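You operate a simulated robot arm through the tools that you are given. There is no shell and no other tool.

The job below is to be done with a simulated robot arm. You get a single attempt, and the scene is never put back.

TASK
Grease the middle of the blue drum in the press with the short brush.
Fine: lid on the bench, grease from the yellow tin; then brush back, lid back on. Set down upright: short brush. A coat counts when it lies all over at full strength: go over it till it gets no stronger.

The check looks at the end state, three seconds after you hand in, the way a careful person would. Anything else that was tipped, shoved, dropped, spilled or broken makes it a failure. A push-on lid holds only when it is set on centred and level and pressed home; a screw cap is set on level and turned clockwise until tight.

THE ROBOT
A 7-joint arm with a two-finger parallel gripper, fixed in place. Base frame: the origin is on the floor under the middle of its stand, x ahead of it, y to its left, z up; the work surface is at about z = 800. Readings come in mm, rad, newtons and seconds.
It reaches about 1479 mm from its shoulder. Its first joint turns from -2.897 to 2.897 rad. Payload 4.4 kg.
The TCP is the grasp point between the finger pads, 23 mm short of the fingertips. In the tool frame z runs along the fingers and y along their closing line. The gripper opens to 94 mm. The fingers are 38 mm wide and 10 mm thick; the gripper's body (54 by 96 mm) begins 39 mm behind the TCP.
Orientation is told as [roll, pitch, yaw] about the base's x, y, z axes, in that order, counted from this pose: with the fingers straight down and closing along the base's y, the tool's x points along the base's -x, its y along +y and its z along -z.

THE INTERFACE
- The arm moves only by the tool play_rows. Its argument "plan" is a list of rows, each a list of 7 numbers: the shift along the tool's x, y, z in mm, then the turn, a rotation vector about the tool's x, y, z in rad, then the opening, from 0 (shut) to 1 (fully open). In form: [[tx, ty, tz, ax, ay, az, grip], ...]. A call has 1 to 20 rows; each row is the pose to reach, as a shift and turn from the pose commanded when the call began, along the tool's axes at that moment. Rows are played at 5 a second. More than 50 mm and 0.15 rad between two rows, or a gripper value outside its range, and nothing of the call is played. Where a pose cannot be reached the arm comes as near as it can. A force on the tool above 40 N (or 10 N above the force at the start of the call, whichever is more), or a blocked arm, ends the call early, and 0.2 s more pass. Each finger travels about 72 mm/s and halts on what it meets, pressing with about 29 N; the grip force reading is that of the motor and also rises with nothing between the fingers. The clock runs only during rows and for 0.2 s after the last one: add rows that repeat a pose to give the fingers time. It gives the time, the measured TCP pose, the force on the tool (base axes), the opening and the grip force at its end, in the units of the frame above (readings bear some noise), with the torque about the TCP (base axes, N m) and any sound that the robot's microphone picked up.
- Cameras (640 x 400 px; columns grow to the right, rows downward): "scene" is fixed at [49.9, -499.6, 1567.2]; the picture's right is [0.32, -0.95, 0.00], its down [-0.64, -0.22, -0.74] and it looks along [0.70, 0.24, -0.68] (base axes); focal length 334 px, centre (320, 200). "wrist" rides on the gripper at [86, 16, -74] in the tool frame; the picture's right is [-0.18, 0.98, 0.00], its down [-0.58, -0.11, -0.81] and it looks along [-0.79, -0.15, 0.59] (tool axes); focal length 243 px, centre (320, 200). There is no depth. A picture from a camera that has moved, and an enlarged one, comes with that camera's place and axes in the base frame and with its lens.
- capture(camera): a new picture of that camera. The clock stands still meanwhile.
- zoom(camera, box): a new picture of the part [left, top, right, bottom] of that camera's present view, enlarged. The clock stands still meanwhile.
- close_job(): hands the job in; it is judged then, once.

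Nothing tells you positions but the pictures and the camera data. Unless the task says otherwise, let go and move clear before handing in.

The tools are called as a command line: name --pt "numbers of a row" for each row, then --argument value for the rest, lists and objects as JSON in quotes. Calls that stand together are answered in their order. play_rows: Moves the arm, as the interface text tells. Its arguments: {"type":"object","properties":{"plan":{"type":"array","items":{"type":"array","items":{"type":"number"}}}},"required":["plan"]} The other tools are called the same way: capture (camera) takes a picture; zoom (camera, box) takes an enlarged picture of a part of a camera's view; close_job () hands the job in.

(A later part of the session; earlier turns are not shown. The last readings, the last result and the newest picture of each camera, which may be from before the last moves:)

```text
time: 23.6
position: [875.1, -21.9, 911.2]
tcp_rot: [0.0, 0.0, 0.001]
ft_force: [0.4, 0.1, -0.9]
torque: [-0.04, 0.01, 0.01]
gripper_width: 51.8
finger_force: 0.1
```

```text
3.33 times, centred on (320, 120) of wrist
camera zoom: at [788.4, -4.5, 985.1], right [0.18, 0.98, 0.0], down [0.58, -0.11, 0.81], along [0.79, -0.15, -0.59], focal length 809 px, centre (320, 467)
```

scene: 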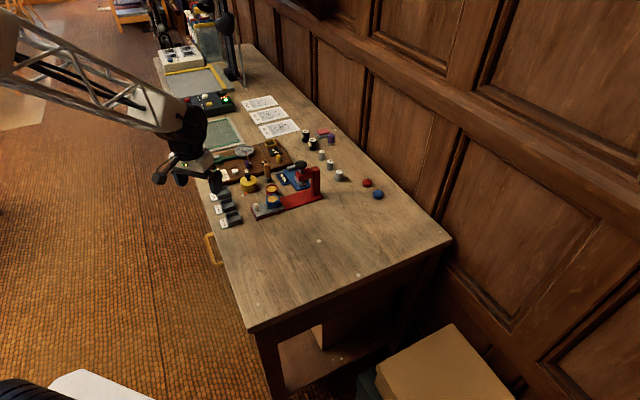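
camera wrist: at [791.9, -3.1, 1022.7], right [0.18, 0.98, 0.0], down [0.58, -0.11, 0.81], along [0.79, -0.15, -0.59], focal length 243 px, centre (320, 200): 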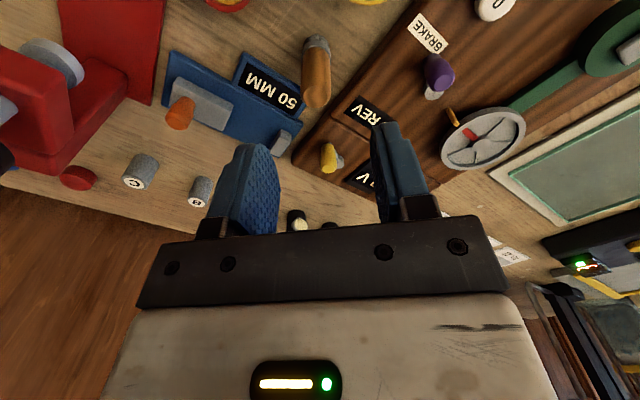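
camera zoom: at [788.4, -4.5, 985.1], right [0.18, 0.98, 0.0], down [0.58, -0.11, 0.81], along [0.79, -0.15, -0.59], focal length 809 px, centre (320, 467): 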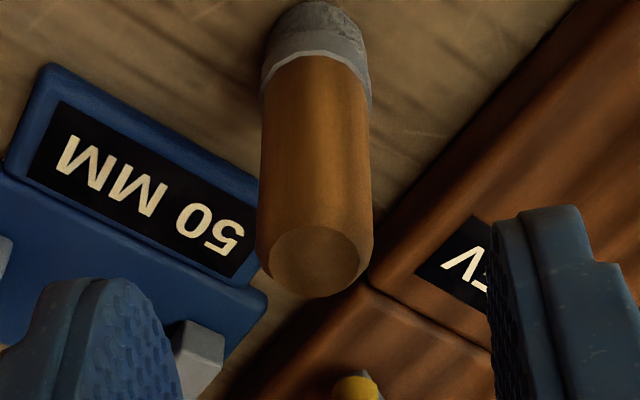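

The brush is now on the gripper axis. I'll descend around the handle to z about 853 and close.

play_rows --pt "0 0.3 15 0 0 0 0.55" --pt "0 0.3 30 0 0 0 0.55" --pt "0 0.3 45 0 0 0 0.55" --pt "0 0.3 56 0 0 0 0.55" --pt "0 0.3 56 0 0 0 0.55"

zoom --camera "wrist" --box '[220, 60, 420, 220]'

zoom --camera "scene" --box '[240, 150, 304, 200]'

```text
time: 24.8
position: [875.7, -21.1, 852.7]
tcp_rot: [0.002, 0.002, 0.001]
ft_force: [0.5, 0.8, 0.7]
torque: [-0.02, 0.0, -0.02]
gripper_width: 52.0
finger_force: 0.0
```

```text
2.50 times, centred on (320, 140) of wrist
camera zoom: at [788.4, -4.7, 927.5], right [0.18, 0.98, 0.0], down [0.58, -0.11, 0.81], along [0.79, -0.15, -0.59], focal length 606 px, centre (320, 350)
```

zoom: 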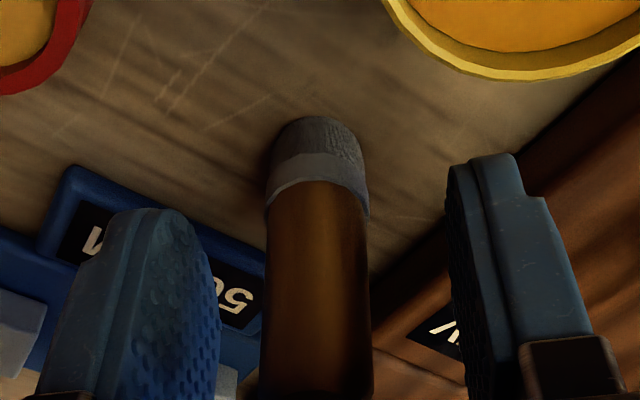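

```text
8.00 times, centred on (272, 175) of scene
camera zoom: at [49.9, -499.6, 1567.2], right [0.32, -0.95, 0.0], down [-0.64, -0.22, -0.74], along [0.7, 0.24, -0.68], focal length 2675 px, centre (704, 400)
```

zoom: 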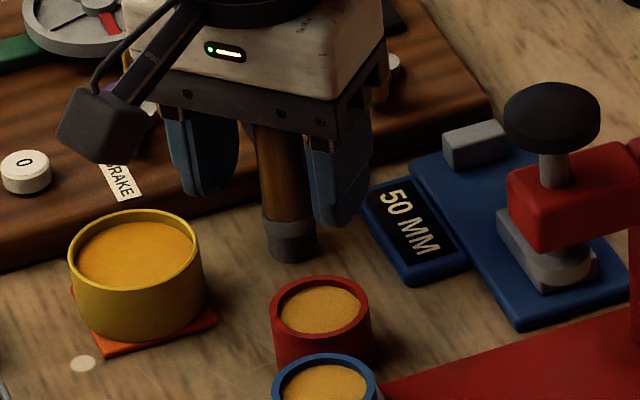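

The brush stands between the fingers, so I'll close on it.

play_rows --pt "0 -0.7 0 0 0 0 0.4" --pt "0 -0.7 0 0 0 0 0.3" --pt "0 -0.7 0 0 0 0 0.25" --pt "0 -0.7 0 0 0 0 0" --pt "0 -0.7 0 0 0 0 0" --pt "0 -0.7 0 0 0 0 0"

zoom --camera "wrist" --box '[220, 60, 420, 220]'

```text
time: 26.2
position: [875.6, -21.4, 853.2]
tcp_rot: [0.0, 0.0, 0.001]
ft_force: [-0.2, 0.3, 0.3]
torque: [-0.02, -0.02, 0.01]
gripper_width: 21.5
finger_force: 28.9
```

```text
2.50 times, centred on (320, 140) of wrist
camera zoom: at [788.6, -5.5, 928.1], right [0.18, 0.98, 0.0], down [0.58, -0.11, 0.81], along [0.79, -0.15, -0.59], focal length 606 px, centre (320, 350)
```

zoom: 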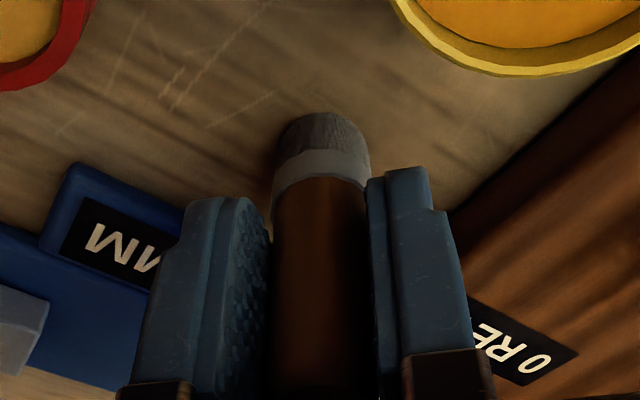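

The brush is gripped at 21.5 mm. I'll lift it straight up, carry it over the tin and look before dipping.

play_rows --pt "0 0 -5 0 0 0 0" --pt "0 0 -20 0 0 0 0" --pt "0 0 -50 0 0 0 0" --pt "0 0 -85 0 0 0 0" --pt "15 13 -92 0 0 0 0" --pt "35 29 -92 0 0 0 0" --pt "53 44.4 -92 0 0 0 0" --pt "53 44.4 -75 0 0 0 0" --pt "53 44.4 -58 0 0 0 0" --pt "53 44.4 -58 0 0 0 0"

zoom --camera "wrist" --box '[220, 0, 420, 160]'

zoom --camera "scene" --box '[222, 150, 286, 200]'

```text
time: 28.4
position: [822.5, 22.1, 911.3]
tcp_rot: [0.001, 0.0, -0.001]
ft_force: [-0.5, -0.3, -0.8]
torque: [-0.03, 0.02, 0.0]
gripper_width: 21.6
finger_force: 29.3
```

```text
2.50 times, centred on (320, 80) of wrist
camera zoom: at [735.7, 39.4, 985.6], right [0.18, 0.98, 0.0], down [0.58, -0.11, 0.81], along [0.79, -0.15, -0.59], focal length 606 px, centre (320, 500)
```

zoom: 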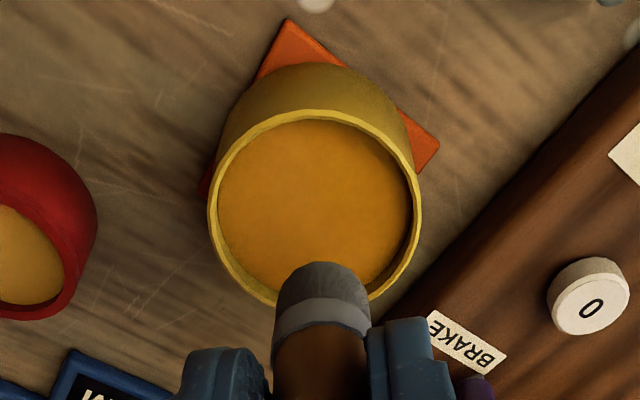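

```text
8.00 times, centred on (254, 175) of scene
camera zoom: at [49.9, -499.6, 1567.2], right [0.32, -0.95, 0.0], down [-0.64, -0.22, -0.74], along [0.7, 0.24, -0.68], focal length 2675 px, centre (848, 400)
```

zoom: 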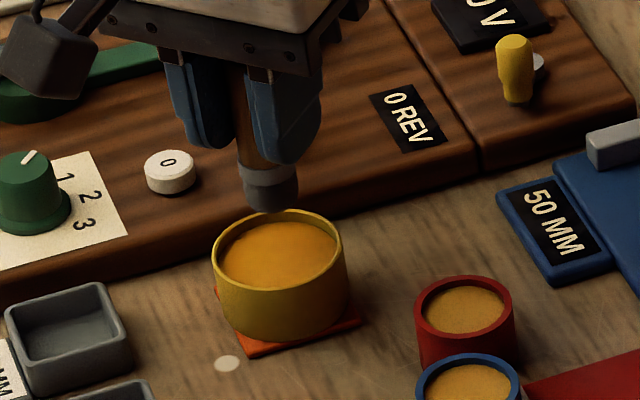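

The tin centre looks about 2 mm toward -x from the brush axis. I'll correct and lower the brush into the grease.

play_rows --pt "2 -1 8 0 0 0 0" --pt "2 -1 16 0 0 0 0" --pt "2 -1 23 0 0 0 0" --pt "2 -1 28 0 0 0 0" --pt "2 -1 31 0 0 0 0" --pt "2 -1 31 0 0 0 0"

zoom --camera "wrist" --box '[220, 20, 420, 180]'

zoom --camera "scene" --box '[222, 150, 286, 200]'

```text
time: 29.8
position: [821.3, 19.7, 881.9]
tcp_rot: [-0.001, -0.002, -0.001]
ft_force: [-3.7, -1.1, 18.9]
torque: [-0.04, 0.18, 0.05]
gripper_width: 21.5
finger_force: 28.6
```

```text
2.50 times, centred on (320, 100) of wrist
camera zoom: at [735.2, 37.2, 956.3], right [0.18, 0.98, 0.0], down [0.58, -0.11, 0.81], along [0.79, -0.15, -0.59], focal length 606 px, centre (320, 450)
```

zoom: 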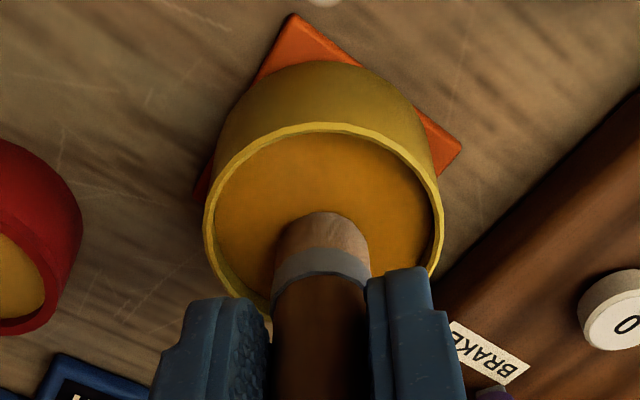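

```text
8.00 times, centred on (254, 175) of scene
camera zoom: at [49.9, -499.6, 1567.2], right [0.32, -0.95, 0.0], down [-0.64, -0.22, -0.74], along [0.7, 0.24, -0.68], focal length 2675 px, centre (848, 400)
```

zoom: 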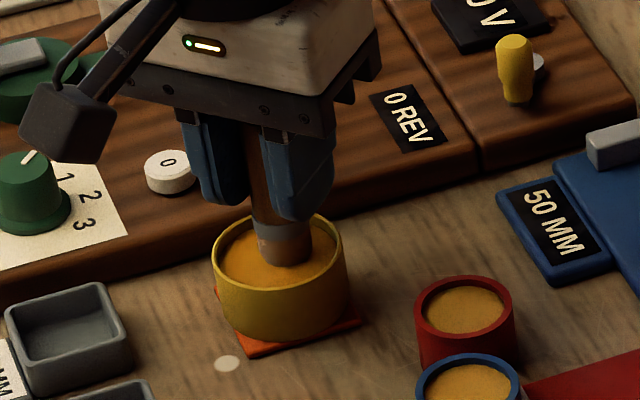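

The bristles turned grease-coloured on contact, with about 19 N of force. I'll lift out and carry the brush to above the blue drum.

play_rows --pt "0 0 0 0 0 0 0" --pt "0 0 -10 0 0 0 0" --pt "0 0 -30 0 0 0 0" --pt "0 0 -60 0 0 0 0" --pt "16 -30 -65 0 0 0 0" --pt "33 -60 -65 0 0 0 0" --pt "50 -90 -65 0 0 0 0" --pt "66 -120 -65 0 0 0 0" --pt "66 -120 -65 0 0 0 0"

zoom --camera "wrist" --box '[220, 0, 420, 160]'

zoom --camera "scene" --box '[232, 160, 312, 220]'

```text
time: 31.8
position: [754.4, -99.9, 945.4]
tcp_rot: [-0.001, -0.001, 0.001]
ft_force: [0.0, -0.2, -0.6]
torque: [-0.02, 0.04, -0.03]
gripper_width: 21.7
finger_force: 28.9
```

```text
2.50 times, centred on (320, 80) of wrist
camera zoom: at [667.4, -83.2, 1019.4], right [0.18, 0.98, 0.0], down [0.58, -0.11, 0.81], along [0.79, -0.15, -0.59], focal length 606 px, centre (320, 500)
```

zoom: 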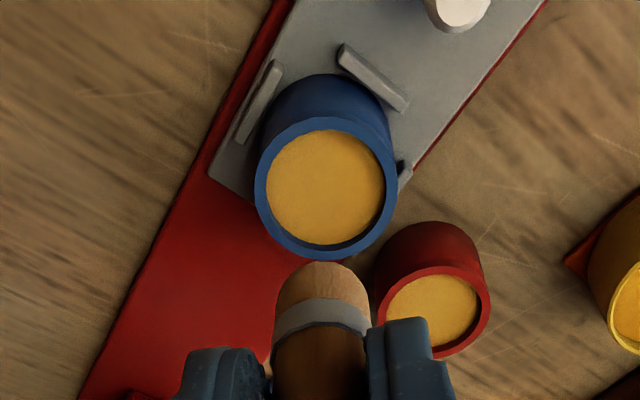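

```text
6.67 times, centred on (272, 190) of scene
camera zoom: at [49.9, -499.6, 1567.2], right [0.32, -0.95, 0.0], down [-0.64, -0.22, -0.74], along [0.7, 0.24, -0.68], focal length 2229 px, centre (640, 267)
```

zoom: 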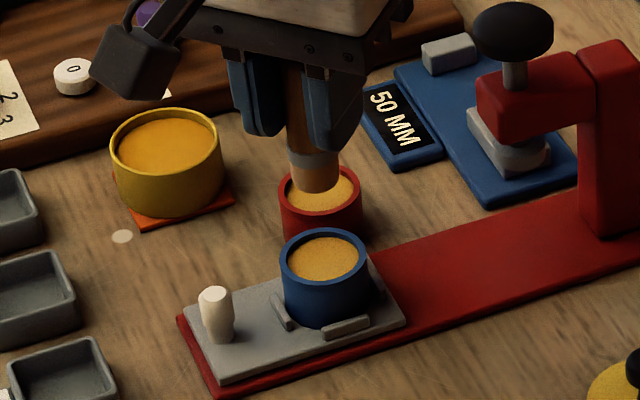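

The drum's inner disc is about 35 mm across at roughly (755, -98) with its top near z 837, and the bristles are about 21 mm wide. I'll lower the brush to just above it and check the alignment.

play_rows --pt "-0.5 1.2 12 0 0 0 0" --pt "-0.5 1.2 24 0 0 0 0" --pt "-0.5 1.2 36 0 0 0 0" --pt "-0.5 1.2 43 0 0 0 0" --pt "-0.5 1.2 43 0 0 0 0"

zoom --camera "wrist" --box '[240, 20, 400, 140]'

zoom --camera "scene" --box '[240, 170, 304, 220]'

```text
time: 33.0
position: [754.9, -100.1, 903.4]
tcp_rot: [0.0, 0.0, 0.0]
ft_force: [-0.3, -0.4, 0.0]
torque: [-0.02, -0.01, 0.01]
gripper_width: 21.8
finger_force: 29.0
```

```text
3.33 times, centred on (320, 80) of wrist
camera zoom: at [667.9, -82.2, 977.7], right [0.18, 0.98, 0.0], down [0.58, -0.11, 0.81], along [0.79, -0.15, -0.59], focal length 809 px, centre (320, 600)
```

zoom: 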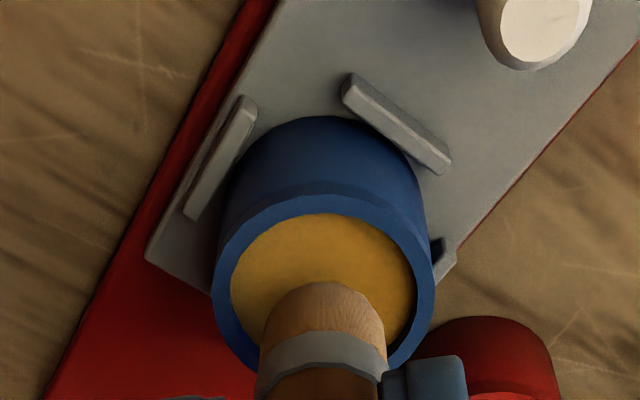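

```text
8.00 times, centred on (272, 195) of scene
camera zoom: at [49.9, -499.6, 1567.2], right [0.32, -0.95, 0.0], down [-0.64, -0.22, -0.74], along [0.7, 0.24, -0.68], focal length 2675 px, centre (704, 240)
```

zoom: 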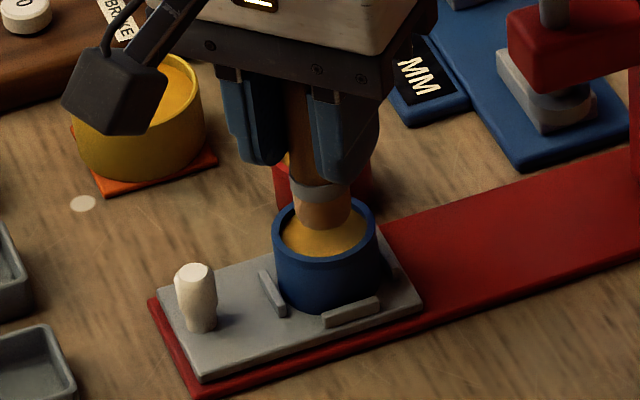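

The drum centre looks like (757, -98), so I'll shift about 1.5 mm and lower gently toward contact.

play_rows --pt "-1.5 1 3 0 0 0 0" --pt "-1.5 1 6 0 0 0 0" --pt "-1.5 1 8 0 0 0 0" --pt "-1.5 1 8 0 0 0 0"

zoom --camera "scene" --box '[248, 170, 296, 210]'

zoom --camera "wrist" --box '[240, 40, 400, 160]'

```text
time: 34.0
position: [757.0, -98.1, 893.7]
tcp_rot: [0.001, 0.0, -0.001]
ft_force: [-1.3, -0.2, -0.4]
torque: [0.02, -0.03, -0.01]
gripper_width: 21.1
finger_force: 29.0
```

```text
10.00 times, centred on (272, 190) of scene
camera zoom: at [49.9, -499.6, 1567.2], right [0.32, -0.95, 0.0], down [-0.64, -0.22, -0.74], along [0.7, 0.24, -0.68], focal length 3344 px, centre (800, 300)
```

zoom: 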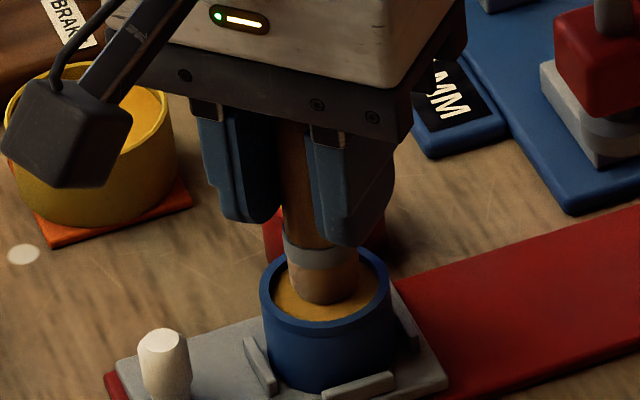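

```text
3.33 times, centred on (320, 100) of wrist
camera zoom: at [669.8, -80.7, 968.9], right [0.18, 0.98, 0.0], down [0.58, -0.11, 0.81], along [0.79, -0.15, -0.59], focal length 809 px, centre (320, 533)
```

zoom: 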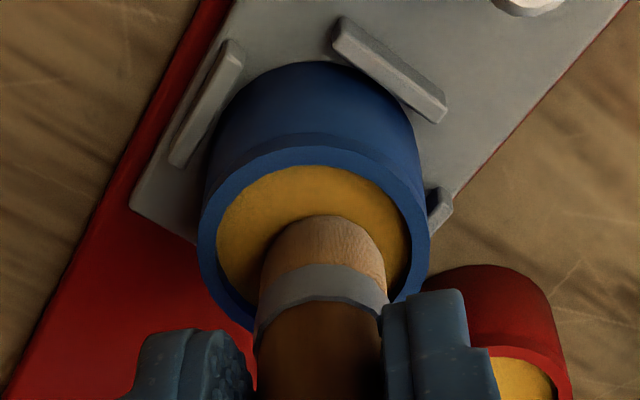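

In x it is centred, and in y the brush sits about 1.5 mm too far toward +y. I'll correct and lower in small steps.

play_rows --pt "0 -1.5 1 0 0 0 0" --pt "0 -1.5 2 0 0 0 0" --pt "0 -1.5 3 0 0 0 0" --pt "0 -1.5 3 0 0 0 0"

```text
time: 35.0
position: [756.9, -98.2, 893.1]
tcp_rot: [0.0, -0.002, -0.001]
ft_force: [3.3, 2.2, 7.8]
torque: [0.13, -0.23, 0.03]
gripper_width: 21.7
finger_force: 29.7
```

Contact registers at 7.8 N with z at 893. I'll look to see whether the brush is inside the rim.

zoom --camera "scene" --box '[256, 180, 288, 206]'

zoom --camera "wrist" --box '[260, 60, 380, 150]'

```text
15.38 times, centred on (272, 193) of scene
camera zoom: at [49.9, -499.6, 1567.2], right [0.32, -0.95, 0.0], down [-0.64, -0.22, -0.74], along [0.7, 0.24, -0.68], focal length 5144 px, centre (1058, 308)
```

zoom: 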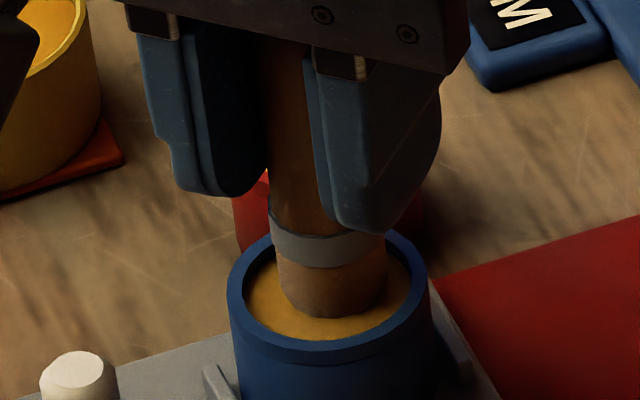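

```text
4.44 times, centred on (320, 105) of wrist
camera zoom: at [669.7, -82.0, 967.3], right [0.18, 0.98, 0.0], down [0.58, -0.11, 0.81], along [0.79, -0.15, -0.59], focal length 1078 px, centre (320, 622)
```

zoom: 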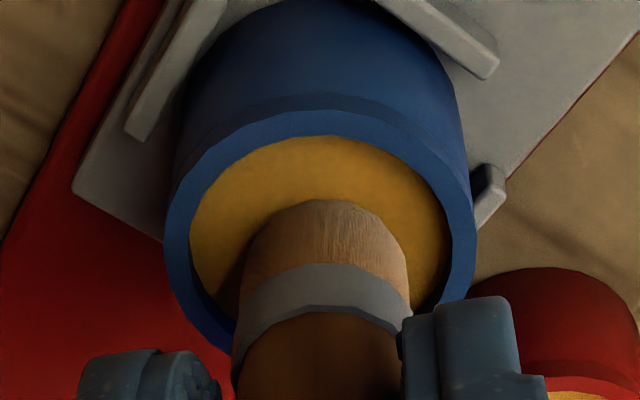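

The brush is inside the rim and touching the gold surface. I'll lift slightly and see what mark it left.

play_rows --pt "0 0 0 0 0 0 0" --pt "0 0 -3 0 0 0 0" --pt "0 0 -10 0 0 0 0" --pt "0 0 -20 0 0 0 0" --pt "0 0 -35 0 0 0 0"

zoom --camera "scene" --box '[256, 180, 288, 206]'

zoom --camera "wrist" --box '[260, 30, 380, 120]'

```text
time: 36.2
position: [756.1, -98.2, 926.7]
tcp_rot: [-0.001, 0.0, -0.001]
ft_force: [-1.2, 1.2, -0.6]
torque: [-0.03, 0.0, 0.06]
gripper_width: 21.3
finger_force: 29.1
```

```text
15.38 times, centred on (272, 193) of scene
camera zoom: at [49.9, -499.6, 1567.2], right [0.32, -0.95, 0.0], down [-0.64, -0.22, -0.74], along [0.7, 0.24, -0.68], focal length 5144 px, centre (1058, 308)
```

zoom: 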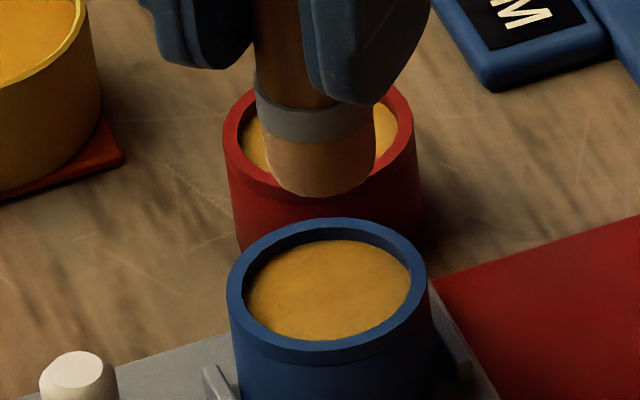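

```text
4.44 times, centred on (320, 75) of wrist
camera zoom: at [670.2, -82.6, 1001.3], right [0.18, 0.98, 0.0], down [0.58, -0.11, 0.81], along [0.79, -0.15, -0.59], focal length 1078 px, centre (320, 756)
```

zoom: 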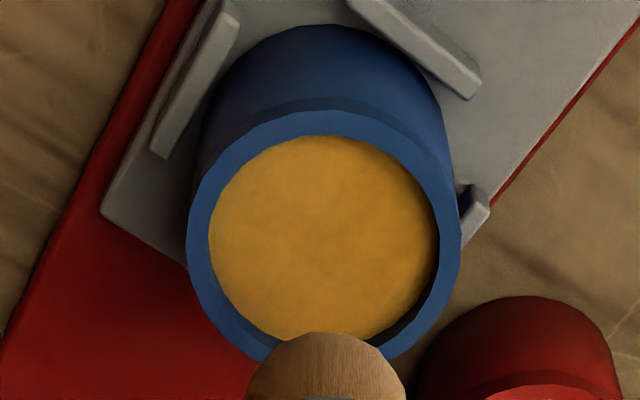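

The middle looks slightly darker after the touch. I'll go back down and wipe a gentle circle to cover the whole inner disc, staying inside the rim.

play_rows --pt "1 0.5 15 0 0 0 0" --pt "1 0.5 28 0 0 0 0" --pt "1 0.5 32 0 0 0 0" --pt "1 0.5 34.5 0 0 0 0" --pt "3.5 0.5 34.5 0 0 0 0" --pt "6 0.5 34.5 0 0 0 0" --pt "5.3 3 34.5 0 0 0 0" --pt "3.5 4.8 34.5 0 0 0 0"

zoom --camera "scene" --box '[256, 180, 288, 206]'

zoom --camera "wrist" --box '[260, 60, 380, 150]'

```text
time: 38.0
position: [754.0, -94.6, 892.8]
tcp_rot: [0.0, -0.001, 0.001]
ft_force: [-6.3, -7.1, 20.1]
torque: [-0.34, 0.24, -0.04]
gripper_width: 21.6
finger_force: 29.4
```

```text
15.38 times, centred on (272, 193) of scene
camera zoom: at [49.9, -499.6, 1567.2], right [0.32, -0.95, 0.0], down [-0.64, -0.22, -0.74], along [0.7, 0.24, -0.68], focal length 5144 px, centre (1058, 308)
```

zoom: 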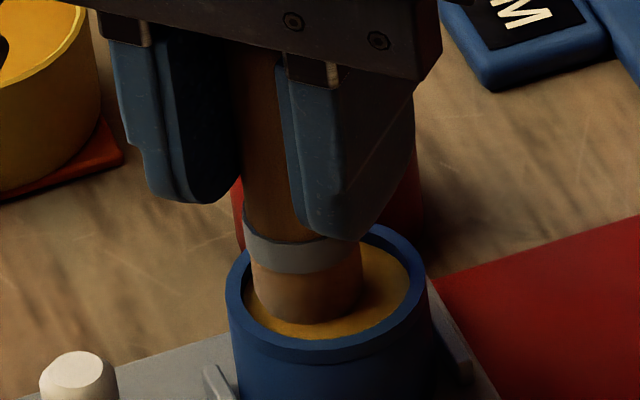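

```text
4.44 times, centred on (320, 105) of wrist
camera zoom: at [666.3, -77.5, 967.2], right [0.18, 0.98, 0.0], down [0.58, -0.11, 0.81], along [0.79, -0.15, -0.59], focal length 1078 px, centre (320, 622)
```

zoom: 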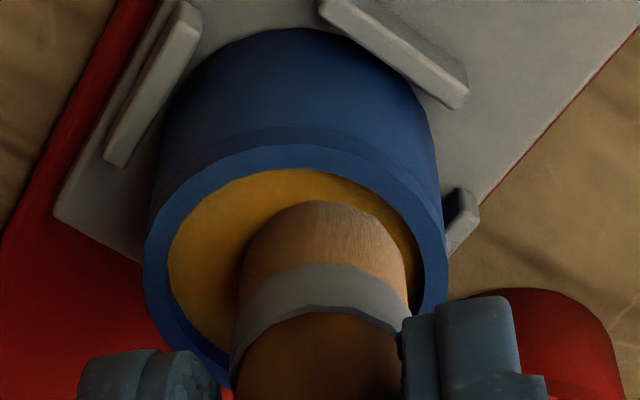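

The drum stays put but the force is 20 N, so I'll ease up a little and carry on around the circle.

play_rows --pt "-2.5 1.2 -0.7 0 0 0 0" --pt "-5.25 0.46 -0.7 0 0 0 0" --pt "-7.26 -1.55 -0.7 0 0 0 0" --pt "-8 -4.3 -0.7 0 0 0 0" --pt "-7.26 -7.05 -0.7 0 0 0 0" --pt "-5.25 -9.06 -0.7 0 0 0 0" --pt "-2.5 -9.8 -0.7 0 0 0 0" --pt "0.25 -9.06 -0.7 0 0 0 0" --pt "2.26 -7.05 -0.7 0 0 0 0" --pt "3 -4.3 -0.7 0 0 0 0" --pt "2.26 -1.55 -0.7 0 0 0 0" --pt "0.25 0.46 -0.7 0 0 0 0"

zoom --camera "scene" --box '[256, 180, 288, 206]'

```text
time: 40.6
position: [753.0, -93.5, 892.9]
tcp_rot: [-0.001, 0.001, -0.002]
ft_force: [-0.2, 0.1, -0.7]
torque: [-0.04, 0.03, 0.0]
gripper_width: 21.6
finger_force: 28.7
```

```text
15.38 times, centred on (272, 193) of scene
camera zoom: at [49.9, -499.6, 1567.2], right [0.32, -0.95, 0.0], down [-0.64, -0.22, -0.74], along [0.7, 0.24, -0.68], focal length 5144 px, centre (1058, 308)
```

zoom: 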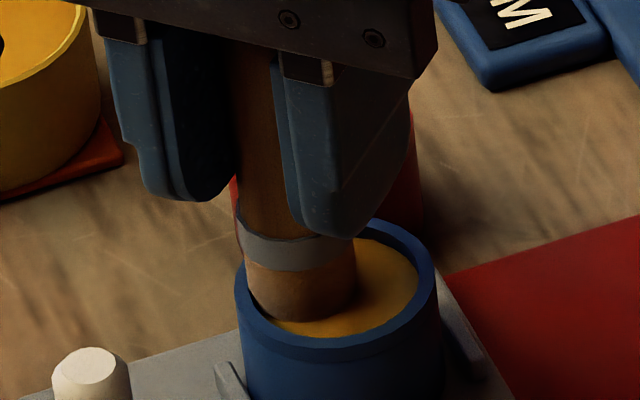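

The press bed with the drum has slid about 2–3 mm toward the press, so dragging that way moves it. I'll lift and assess both the coat and the shift.

play_rows --pt "-1 -2 -5 0 0 0 0" --pt "-2.5 -4.3 -15 0 0 0 0" --pt "-2.5 -4.3 -35 0 0 0 0" --pt "-2.5 -4.3 -40 0 0 0 0"

zoom --camera "scene" --box '[256, 180, 288, 206]'

zoom --camera "wrist" --box '[250, 10, 390, 110]'

zoom --camera "scene" --box '[232, 180, 296, 220]'

```text
time: 41.6
position: [756.3, -97.6, 934.7]
tcp_rot: [0.0, -0.001, 0.0]
ft_force: [0.4, -0.8, -0.6]
torque: [-0.04, -0.02, 0.0]
gripper_width: 21.4
finger_force: 29.6
```

```text
15.38 times, centred on (272, 193) of scene
camera zoom: at [49.9, -499.6, 1567.2], right [0.32, -0.95, 0.0], down [-0.64, -0.22, -0.74], along [0.7, 0.24, -0.68], focal length 5144 px, centre (1058, 308)
```

zoom: 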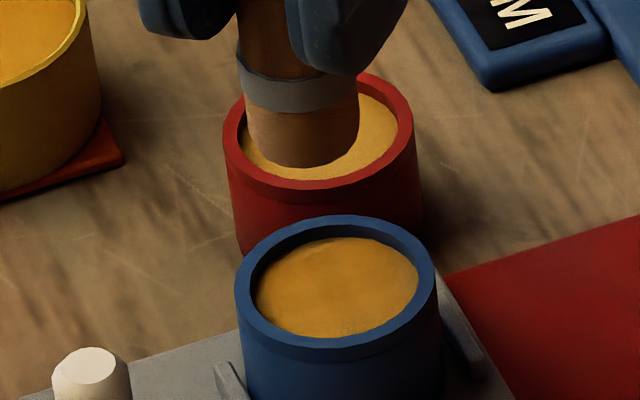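

```text
4.00 times, centred on (320, 60) of wrist
camera zoom: at [669.7, -80.0, 1008.6], right [0.18, 0.98, 0.0], down [0.58, -0.11, 0.81], along [0.79, -0.15, -0.59], focal length 970 px, centre (320, 760)
```

zoom: 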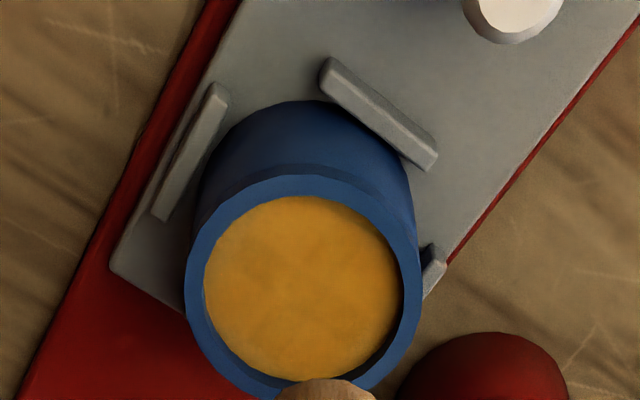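

```text
10.00 times, centred on (264, 200) of scene
camera zoom: at [49.9, -499.6, 1567.2], right [0.32, -0.95, 0.0], down [-0.64, -0.22, -0.74], along [0.7, 0.24, -0.68], focal length 3344 px, centre (880, 200)
```

zoom: 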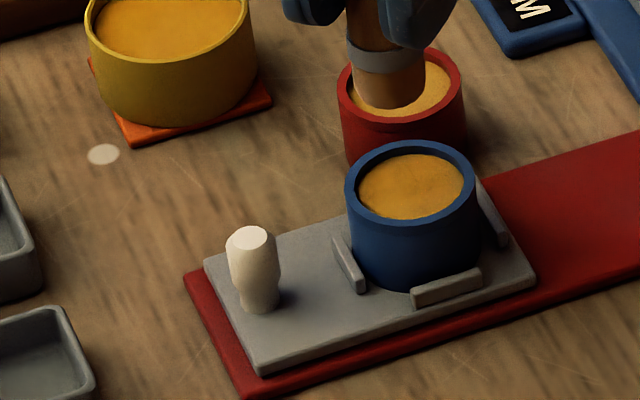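

The bed did slide about 2.5 mm. I'll look closely at the coat next to the uncoated red drum to judge its strength.

zoom --camera "scene" --box '[264, 190, 284, 204]'

zoom --camera "wrist" --box '[290, 50, 354, 90]'

zoom --camera "scene" --box '[240, 176, 260, 190]'

```text
16.00 times, centred on (274, 197) of scene
camera zoom: at [49.9, -499.6, 1567.2], right [0.32, -0.95, 0.0], down [-0.64, -0.22, -0.74], along [0.7, 0.24, -0.68], focal length 5350 px, centre (1056, 248)
```

zoom: 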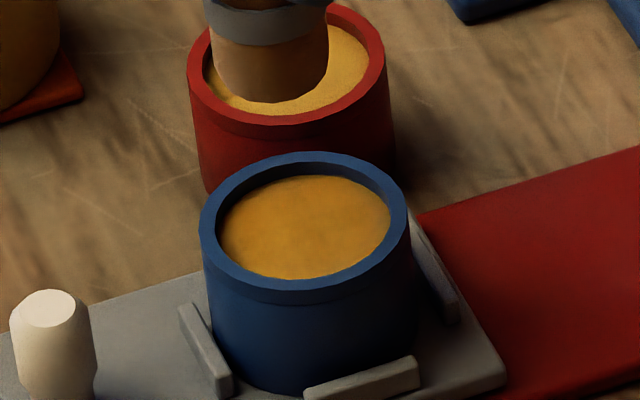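

```text
10.00 times, centred on (322, 70) of wrist
camera zoom: at [669.7, -80.0, 1008.6], right [0.18, 0.98, 0.0], down [0.58, -0.11, 0.81], along [0.79, -0.15, -0.59], focal length 2426 px, centre (300, 1500)
```

zoom: 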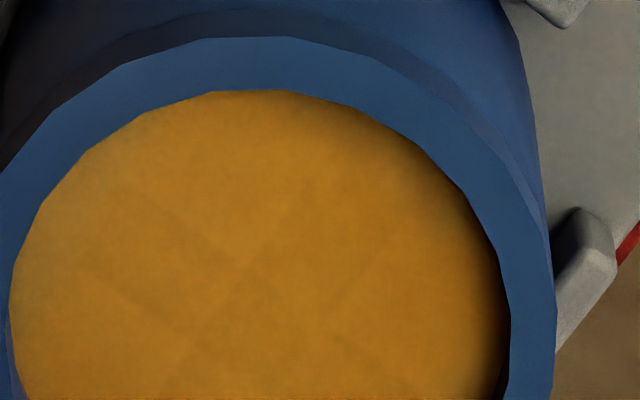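

```text
16.00 times, centred on (250, 183) of scene
camera zoom: at [49.9, -499.6, 1567.2], right [0.32, -0.95, 0.0], down [-0.64, -0.22, -0.74], along [0.7, 0.24, -0.68], focal length 5350 px, centre (1440, 472)
```

zoom: 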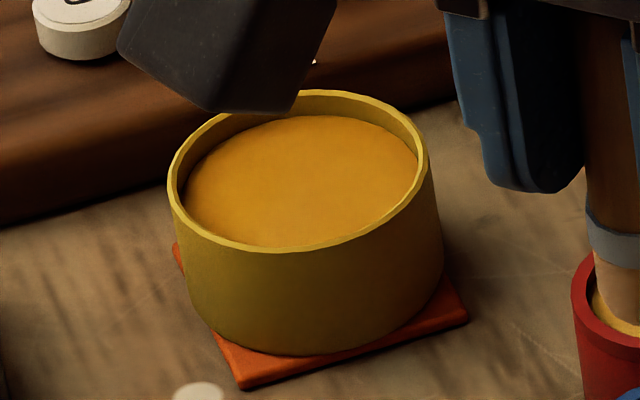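

The coat is on but uneven. I'll wipe outward, away from the press, which should coat the surface and also bring the bed back.

play_rows --pt "-4.6 -3.2 20 0 0 0 0" --pt "-4.6 -3.2 34 0 0 0 0" --pt "-4.6 -3.2 38 0 0 0 0" --pt "-4.6 -3.2 40.6 0 0 0 0" --pt "-3.5 -2.2 40.6 0 0 0 0" --pt "-2.4 -1.2 40.6 0 0 0 0" --pt "-1.3 -0.2 40.6 0 0 0 0" --pt "-0.2 0.8 40.6 0 0 0 0"

zoom --camera "scene" --box '[256, 180, 288, 206]'

zoom --camera "wrist" --box '[260, 60, 380, 150]'

```text
time: 43.4
position: [756.1, -97.5, 892.6]
tcp_rot: [0.0, -0.001, 0.0]
ft_force: [3.0, -3.4, 6.2]
torque: [-0.11, -0.21, -0.01]
gripper_width: 21.3
finger_force: 28.9
```

```text
15.38 times, centred on (272, 193) of scene
camera zoom: at [49.9, -499.6, 1567.2], right [0.32, -0.95, 0.0], down [-0.64, -0.22, -0.74], along [0.7, 0.24, -0.68], focal length 5144 px, centre (1058, 308)
```

zoom: 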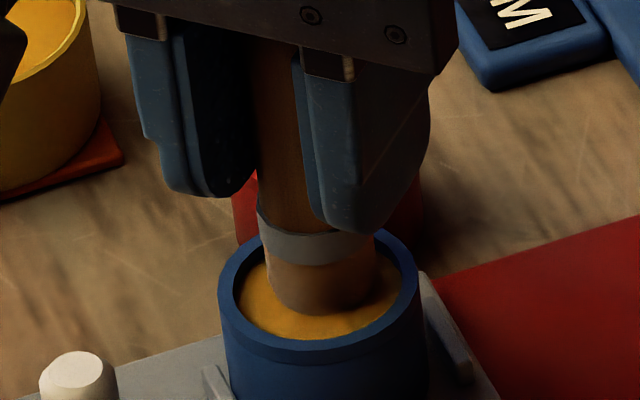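

```text
4.44 times, centred on (320, 105) of wrist
camera zoom: at [669.8, -79.4, 966.5], right [0.18, 0.98, 0.0], down [0.58, -0.11, 0.81], along [0.79, -0.15, -0.59], focal length 1078 px, centre (320, 622)
```

zoom: 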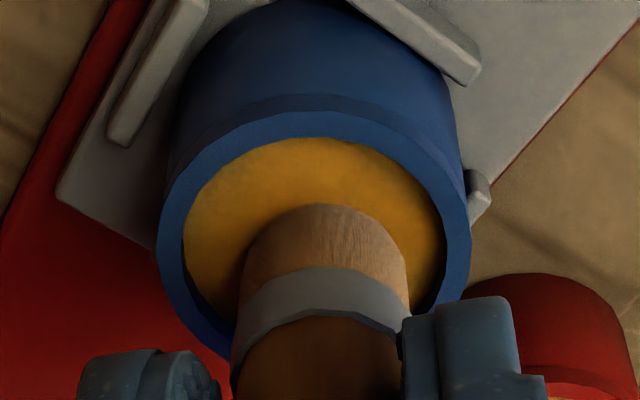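

The bed is back where it was, and the drum just sits loosely in its nest. To avoid more shoving I'll dab instead of drag, pressing straight down at several points around the disc.

play_rows --pt "1.5 0.4 -4 0 0 0 0" --pt "6.25 0.4 -3 0 0 0 0" --pt "6.25 0.4 0 0 0 0 0" --pt "6.25 0.4 0.2 0 0 0 0" --pt "5.5 2.2 -4 0 0 0 0" --pt "4.79 3.94 -3 0 0 0 0" --pt "4.79 3.94 0 0 0 0 0" --pt "4.79 3.94 0.2 0 0 0 0" --pt "3 4.7 -4 0 0 0 0" --pt "1.25 5.4 -3 0 0 0 0" --pt "1.25 5.4 0 0 0 0 0" --pt "1.25 5.4 0.2 0 0 0 0" --pt "-0.5 4.7 -4 0 0 0 0" --pt "-2.29 3.94 -3 0 0 0 0" --pt "-2.29 3.94 0 0 0 0 0" --pt "-2.29 3.94 0.2 0 0 0 0" --pt "-3 2.2 -4 0 0 0 0" --pt "-3.75 0.4 -3 0 0 0 0" --pt "-3.75 0.4 0 0 0 0 0" --pt "-3.75 0.4 0.2 0 0 0 0"

zoom --camera "scene" --box '[256, 180, 288, 206]'

zoom --camera "wrist" --box '[260, 60, 380, 150]'

```text
time: 47.6
position: [758.9, -96.8, 893.2]
tcp_rot: [0.0, -0.003, 0.0]
ft_force: [-0.7, -1.7, 3.1]
torque: [-0.08, 0.01, -0.01]
gripper_width: 21.6
finger_force: 28.9
```

```text
15.38 times, centred on (272, 193) of scene
camera zoom: at [49.9, -499.6, 1567.2], right [0.32, -0.95, 0.0], down [-0.64, -0.22, -0.74], along [0.7, 0.24, -0.68], focal length 5144 px, centre (1058, 308)
```

zoom: 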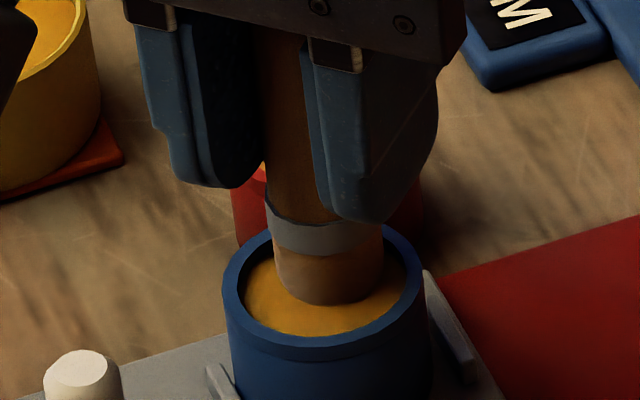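

```text
4.44 times, centred on (320, 105) of wrist
camera zoom: at [673.0, -79.8, 966.5], right [0.18, 0.98, 0.0], down [0.58, -0.11, 0.81], along [0.79, -0.15, -0.59], focal length 1078 px, centre (320, 622)
```

zoom: 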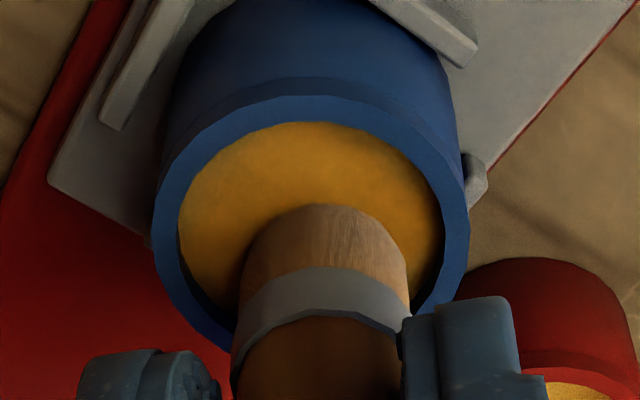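

There is only a small change in drum position, so I'll finish the ring of dabs and lift to inspect.

play_rows --pt "0.7 -1.8 -4.2 0 0 0 0" --pt "1.46 -3.54 -3.2 0 0 0 0" --pt "1.46 -3.54 -0.2 0 0 0 0" --pt "1.46 -3.54 0 0 0 0 0" --pt "3.2 -4.3 -4.2 0 0 0 0" --pt "5 -5 -3.2 0 0 0 0" --pt "5 -5 -0.2 0 0 0 0" --pt "5 -5 0 0 0 0 0" --pt "6.8 -4.3 -4.2 0 0 0 0" --pt "8.54 -3.54 -3.2 0 0 0 0" --pt "8.54 -3.54 -0.2 0 0 0 0" --pt "8.54 -3.54 0 0 0 0 0" --pt "6.8 -1.8 -4.2 0 0 0 0" --pt "5 0 -3.2 0 0 0 0" --pt "5 0 -0.2 0 0 0 0" --pt "5 0 0 0 0 0 0" --pt "5 0 -10 0 0 0 0" --pt "5 0 -40 0 0 0 0" --pt "5 0 -45 0 0 0 0"

zoom --camera "scene" --box '[256, 180, 288, 206]'

zoom --camera "wrist" --box '[260, 10, 380, 100]'

```text
time: 51.6
position: [754.1, -96.1, 939.3]
tcp_rot: [0.001, 0.0, 0.0]
ft_force: [0.6, 0.0, -1.1]
torque: [0.01, -0.01, -0.01]
gripper_width: 21.5
finger_force: 28.7
```

```text
15.38 times, centred on (272, 193) of scene
camera zoom: at [49.9, -499.6, 1567.2], right [0.32, -0.95, 0.0], down [-0.64, -0.22, -0.74], along [0.7, 0.24, -0.68], focal length 5144 px, centre (1058, 308)
```

zoom: 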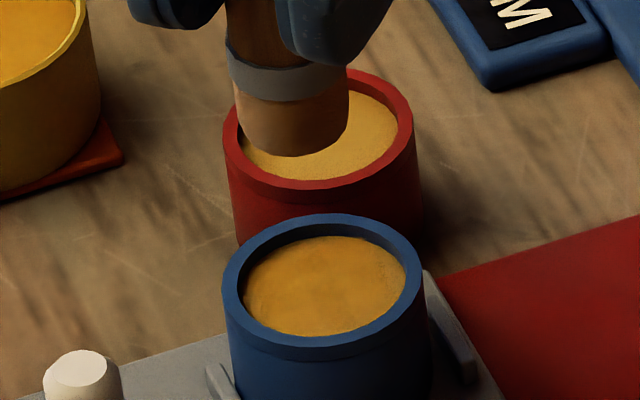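

```text
4.44 times, centred on (320, 55) of wrist
camera zoom: at [667.0, -79.3, 1013.2], right [0.18, 0.98, 0.0], down [0.58, -0.11, 0.81], along [0.79, -0.15, -0.59], focal length 1078 px, centre (320, 844)
```

zoom: 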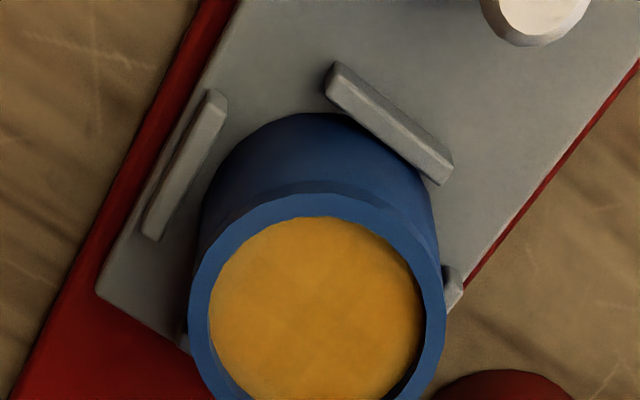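

I'll zoom in tightly on the coated surface.

zoom --camera "scene" --box '[266, 193, 278, 203]'

zoom --camera "wrist" --box '[290, 52, 360, 102]'

```text
16.00 times, centred on (272, 198) of scene
camera zoom: at [49.9, -499.6, 1567.2], right [0.32, -0.95, 0.0], down [-0.64, -0.22, -0.74], along [0.7, 0.24, -0.68], focal length 5350 px, centre (1088, 232)
```

zoom: 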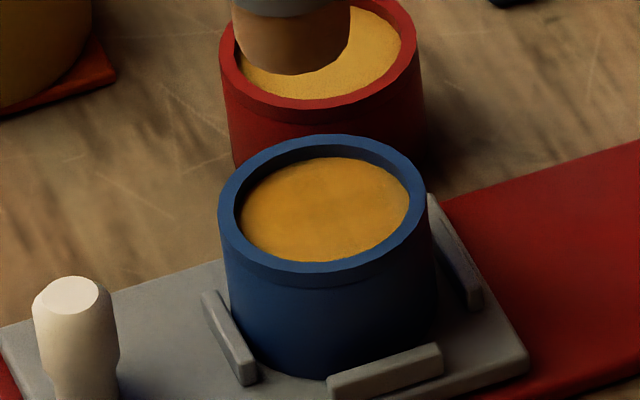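

```text
8.00 times, centred on (325, 77) of wrist
camera zoom: at [667.0, -79.3, 1013.2], right [0.18, 0.98, 0.0], down [0.58, -0.11, 0.81], along [0.79, -0.15, -0.59], focal length 1941 px, centre (280, 1184)
```

zoom: 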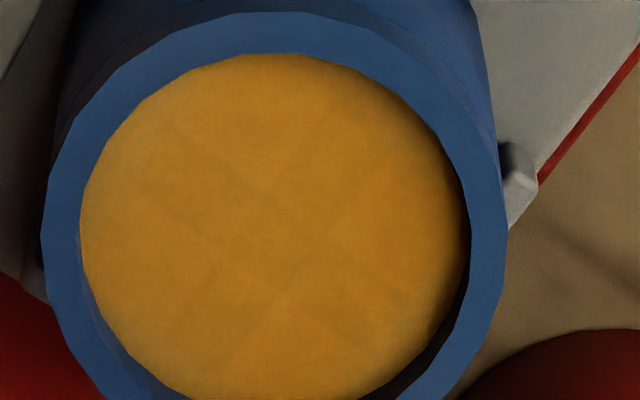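

The coat is building up but the outer ring is paler. I'll reload the brush from the yellow tin and go over it again.

play_rows --pt "-16.2 29.3 0 0 0 0 0" --pt "-32.4 58.6 0 0 0 0 0" --pt "-48.6 88 0 0 0 0 0" --pt "-64.8 117.3 0 0 0 0 0" --pt "-64.8 117.3 20 0 0 0 0" --pt "-64.8 117.3 38 0 0 0 0" --pt "-64.8 117.3 48 0 0 0 0" --pt "-64.8 117.3 52 0 0 0 0" --pt "-64.8 117.3 54.5 0 0 0 0" --pt "-64.8 117.3 54.5 0 0 0 0"

zoom --camera "wrist" --box '[220, 20, 420, 180]'

zoom --camera "scene" --box '[262, 186, 286, 206]'

```text
time: 53.8
position: [819.9, 21.1, 882.6]
tcp_rot: [0.0, -0.001, -0.001]
ft_force: [-0.7, 0.5, -1.0]
torque: [0.03, 0.03, 0.0]
gripper_width: 21.5
finger_force: 28.9
```

```text
2.50 times, centred on (320, 100) of wrist
camera zoom: at [732.6, 37.6, 957.1], right [0.18, 0.98, 0.0], down [0.58, -0.11, 0.81], along [0.79, -0.15, -0.59], focal length 606 px, centre (320, 450)
```

zoom: 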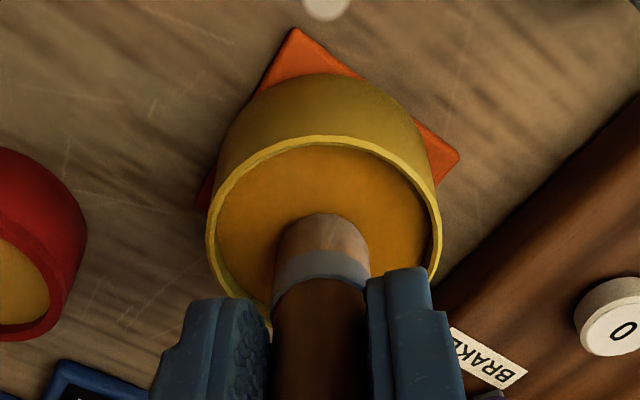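

```text
16.00 times, centred on (274, 196) of scene
camera zoom: at [49.9, -499.6, 1567.2], right [0.32, -0.95, 0.0], down [-0.64, -0.22, -0.74], along [0.7, 0.24, -0.68], focal length 5350 px, centre (1056, 264)
```

zoom: 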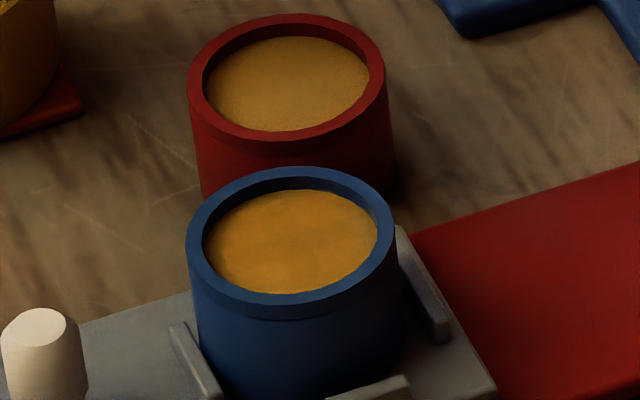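

Side by side, the blue drum is now orange with duller patches at the edge and the centre. The brush isn't touching the tin's grease yet, so I'll lower it a bit more.

play_rows --pt "0 0 1 0 0 0 0" --pt "0 0 1.8 0 0 0 0" --pt "0 0 1.8 0 0 0 0"

```text
time: 54.6
position: [819.8, 22.3, 882.0]
tcp_rot: [-0.001, -0.001, -0.001]
ft_force: [-0.1, 0.0, -1.2]
torque: [0.0, 0.0, 0.02]
gripper_width: 21.5
finger_force: 28.9
```

play_rows --pt "0 0 0.7 0 0 0 0" --pt "0 0 1.5 0 0 0 0" --pt "0 0 1.5 0 0 0 0"

zoom --camera "wrist" --box '[270, 60, 370, 130]'

```text
time: 55.4
position: [819.0, 20.9, 880.5]
tcp_rot: [-0.001, -0.003, 0.0]
ft_force: [2.9, 3.8, 10.6]
torque: [0.18, -0.24, 0.03]
gripper_width: 21.2
finger_force: 29.2
```

```text
5.71 times, centred on (320, 95) of wrist
camera zoom: at [732.1, 38.0, 955.4], right [0.18, 0.98, 0.0], down [0.58, -0.11, 0.81], along [0.79, -0.15, -0.59], focal length 1386 px, centre (320, 800)
```

zoom: 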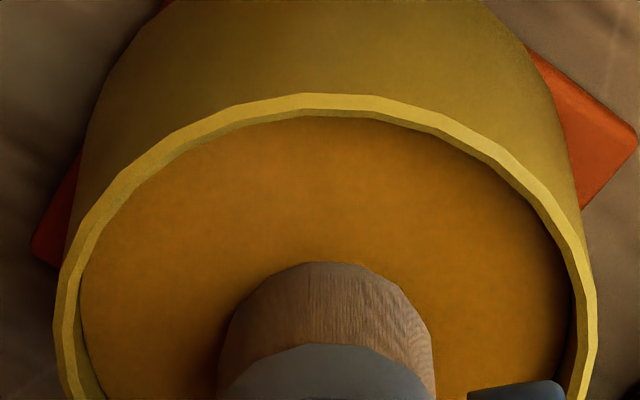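

The brush is in contact with the grease again. I'll carry it back over the drum and check the alignment before wiping.

play_rows --pt "0 0 0 0 0 0 0" --pt "0 0 -10 0 0 0 0" --pt "0 0 -30 0 0 0 0" --pt "0 0 -55 0 0 0 0" --pt "16 -29.4 -58 0 0 0 0" --pt "32 -58.8 -58 0 0 0 0" --pt "48 -88.2 -58 0 0 0 0" --pt "63 -117.6 -58 0 0 0 0" --pt "63 -117.6 -40 0 0 0 0" --pt "63 -117.6 -22 0 0 0 0" --pt "63 -117.6 -18 0 0 0 0" --pt "63 -117.6 -18 0 0 0 0"

zoom --camera "scene" --box '[256, 180, 288, 206]'

zoom --camera "wrist" --box '[260, 50, 380, 140]'

```text
time: 58.0
position: [754.2, -97.8, 898.6]
tcp_rot: [0.002, 0.001, 0.0]
ft_force: [0.2, 0.4, -1.0]
torque: [0.01, -0.01, 0.0]
gripper_width: 21.5
finger_force: 29.0
```

```text
15.38 times, centred on (272, 193) of scene
camera zoom: at [49.9, -499.6, 1567.2], right [0.32, -0.95, 0.0], down [-0.64, -0.22, -0.74], along [0.7, 0.24, -0.68], focal length 5144 px, centre (1058, 308)
```

zoom: 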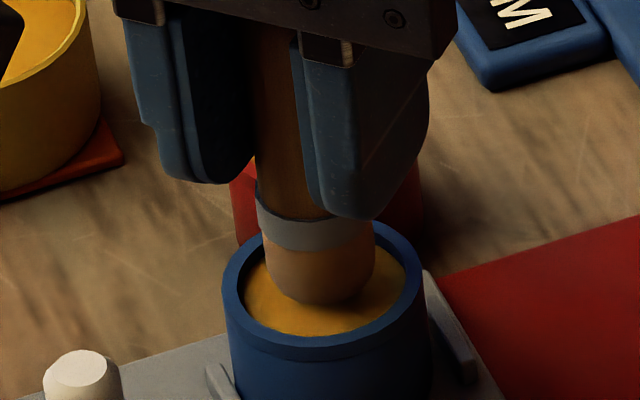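

```text
4.44 times, centred on (320, 95) of wrist
camera zoom: at [668.0, -80.5, 972.1], right [0.18, 0.98, 0.0], down [0.58, -0.11, 0.81], along [0.79, -0.15, -0.59], focal length 1078 px, centre (320, 667)
```

zoom: 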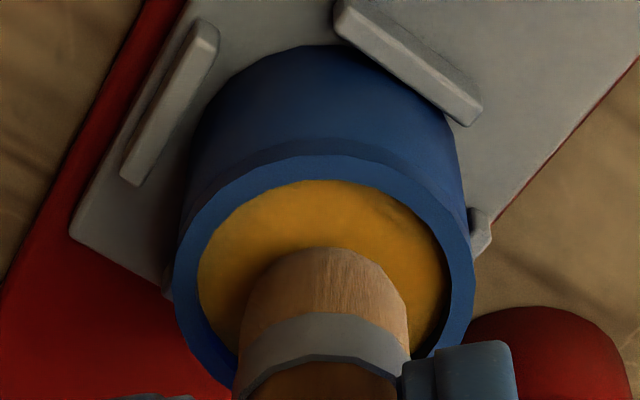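

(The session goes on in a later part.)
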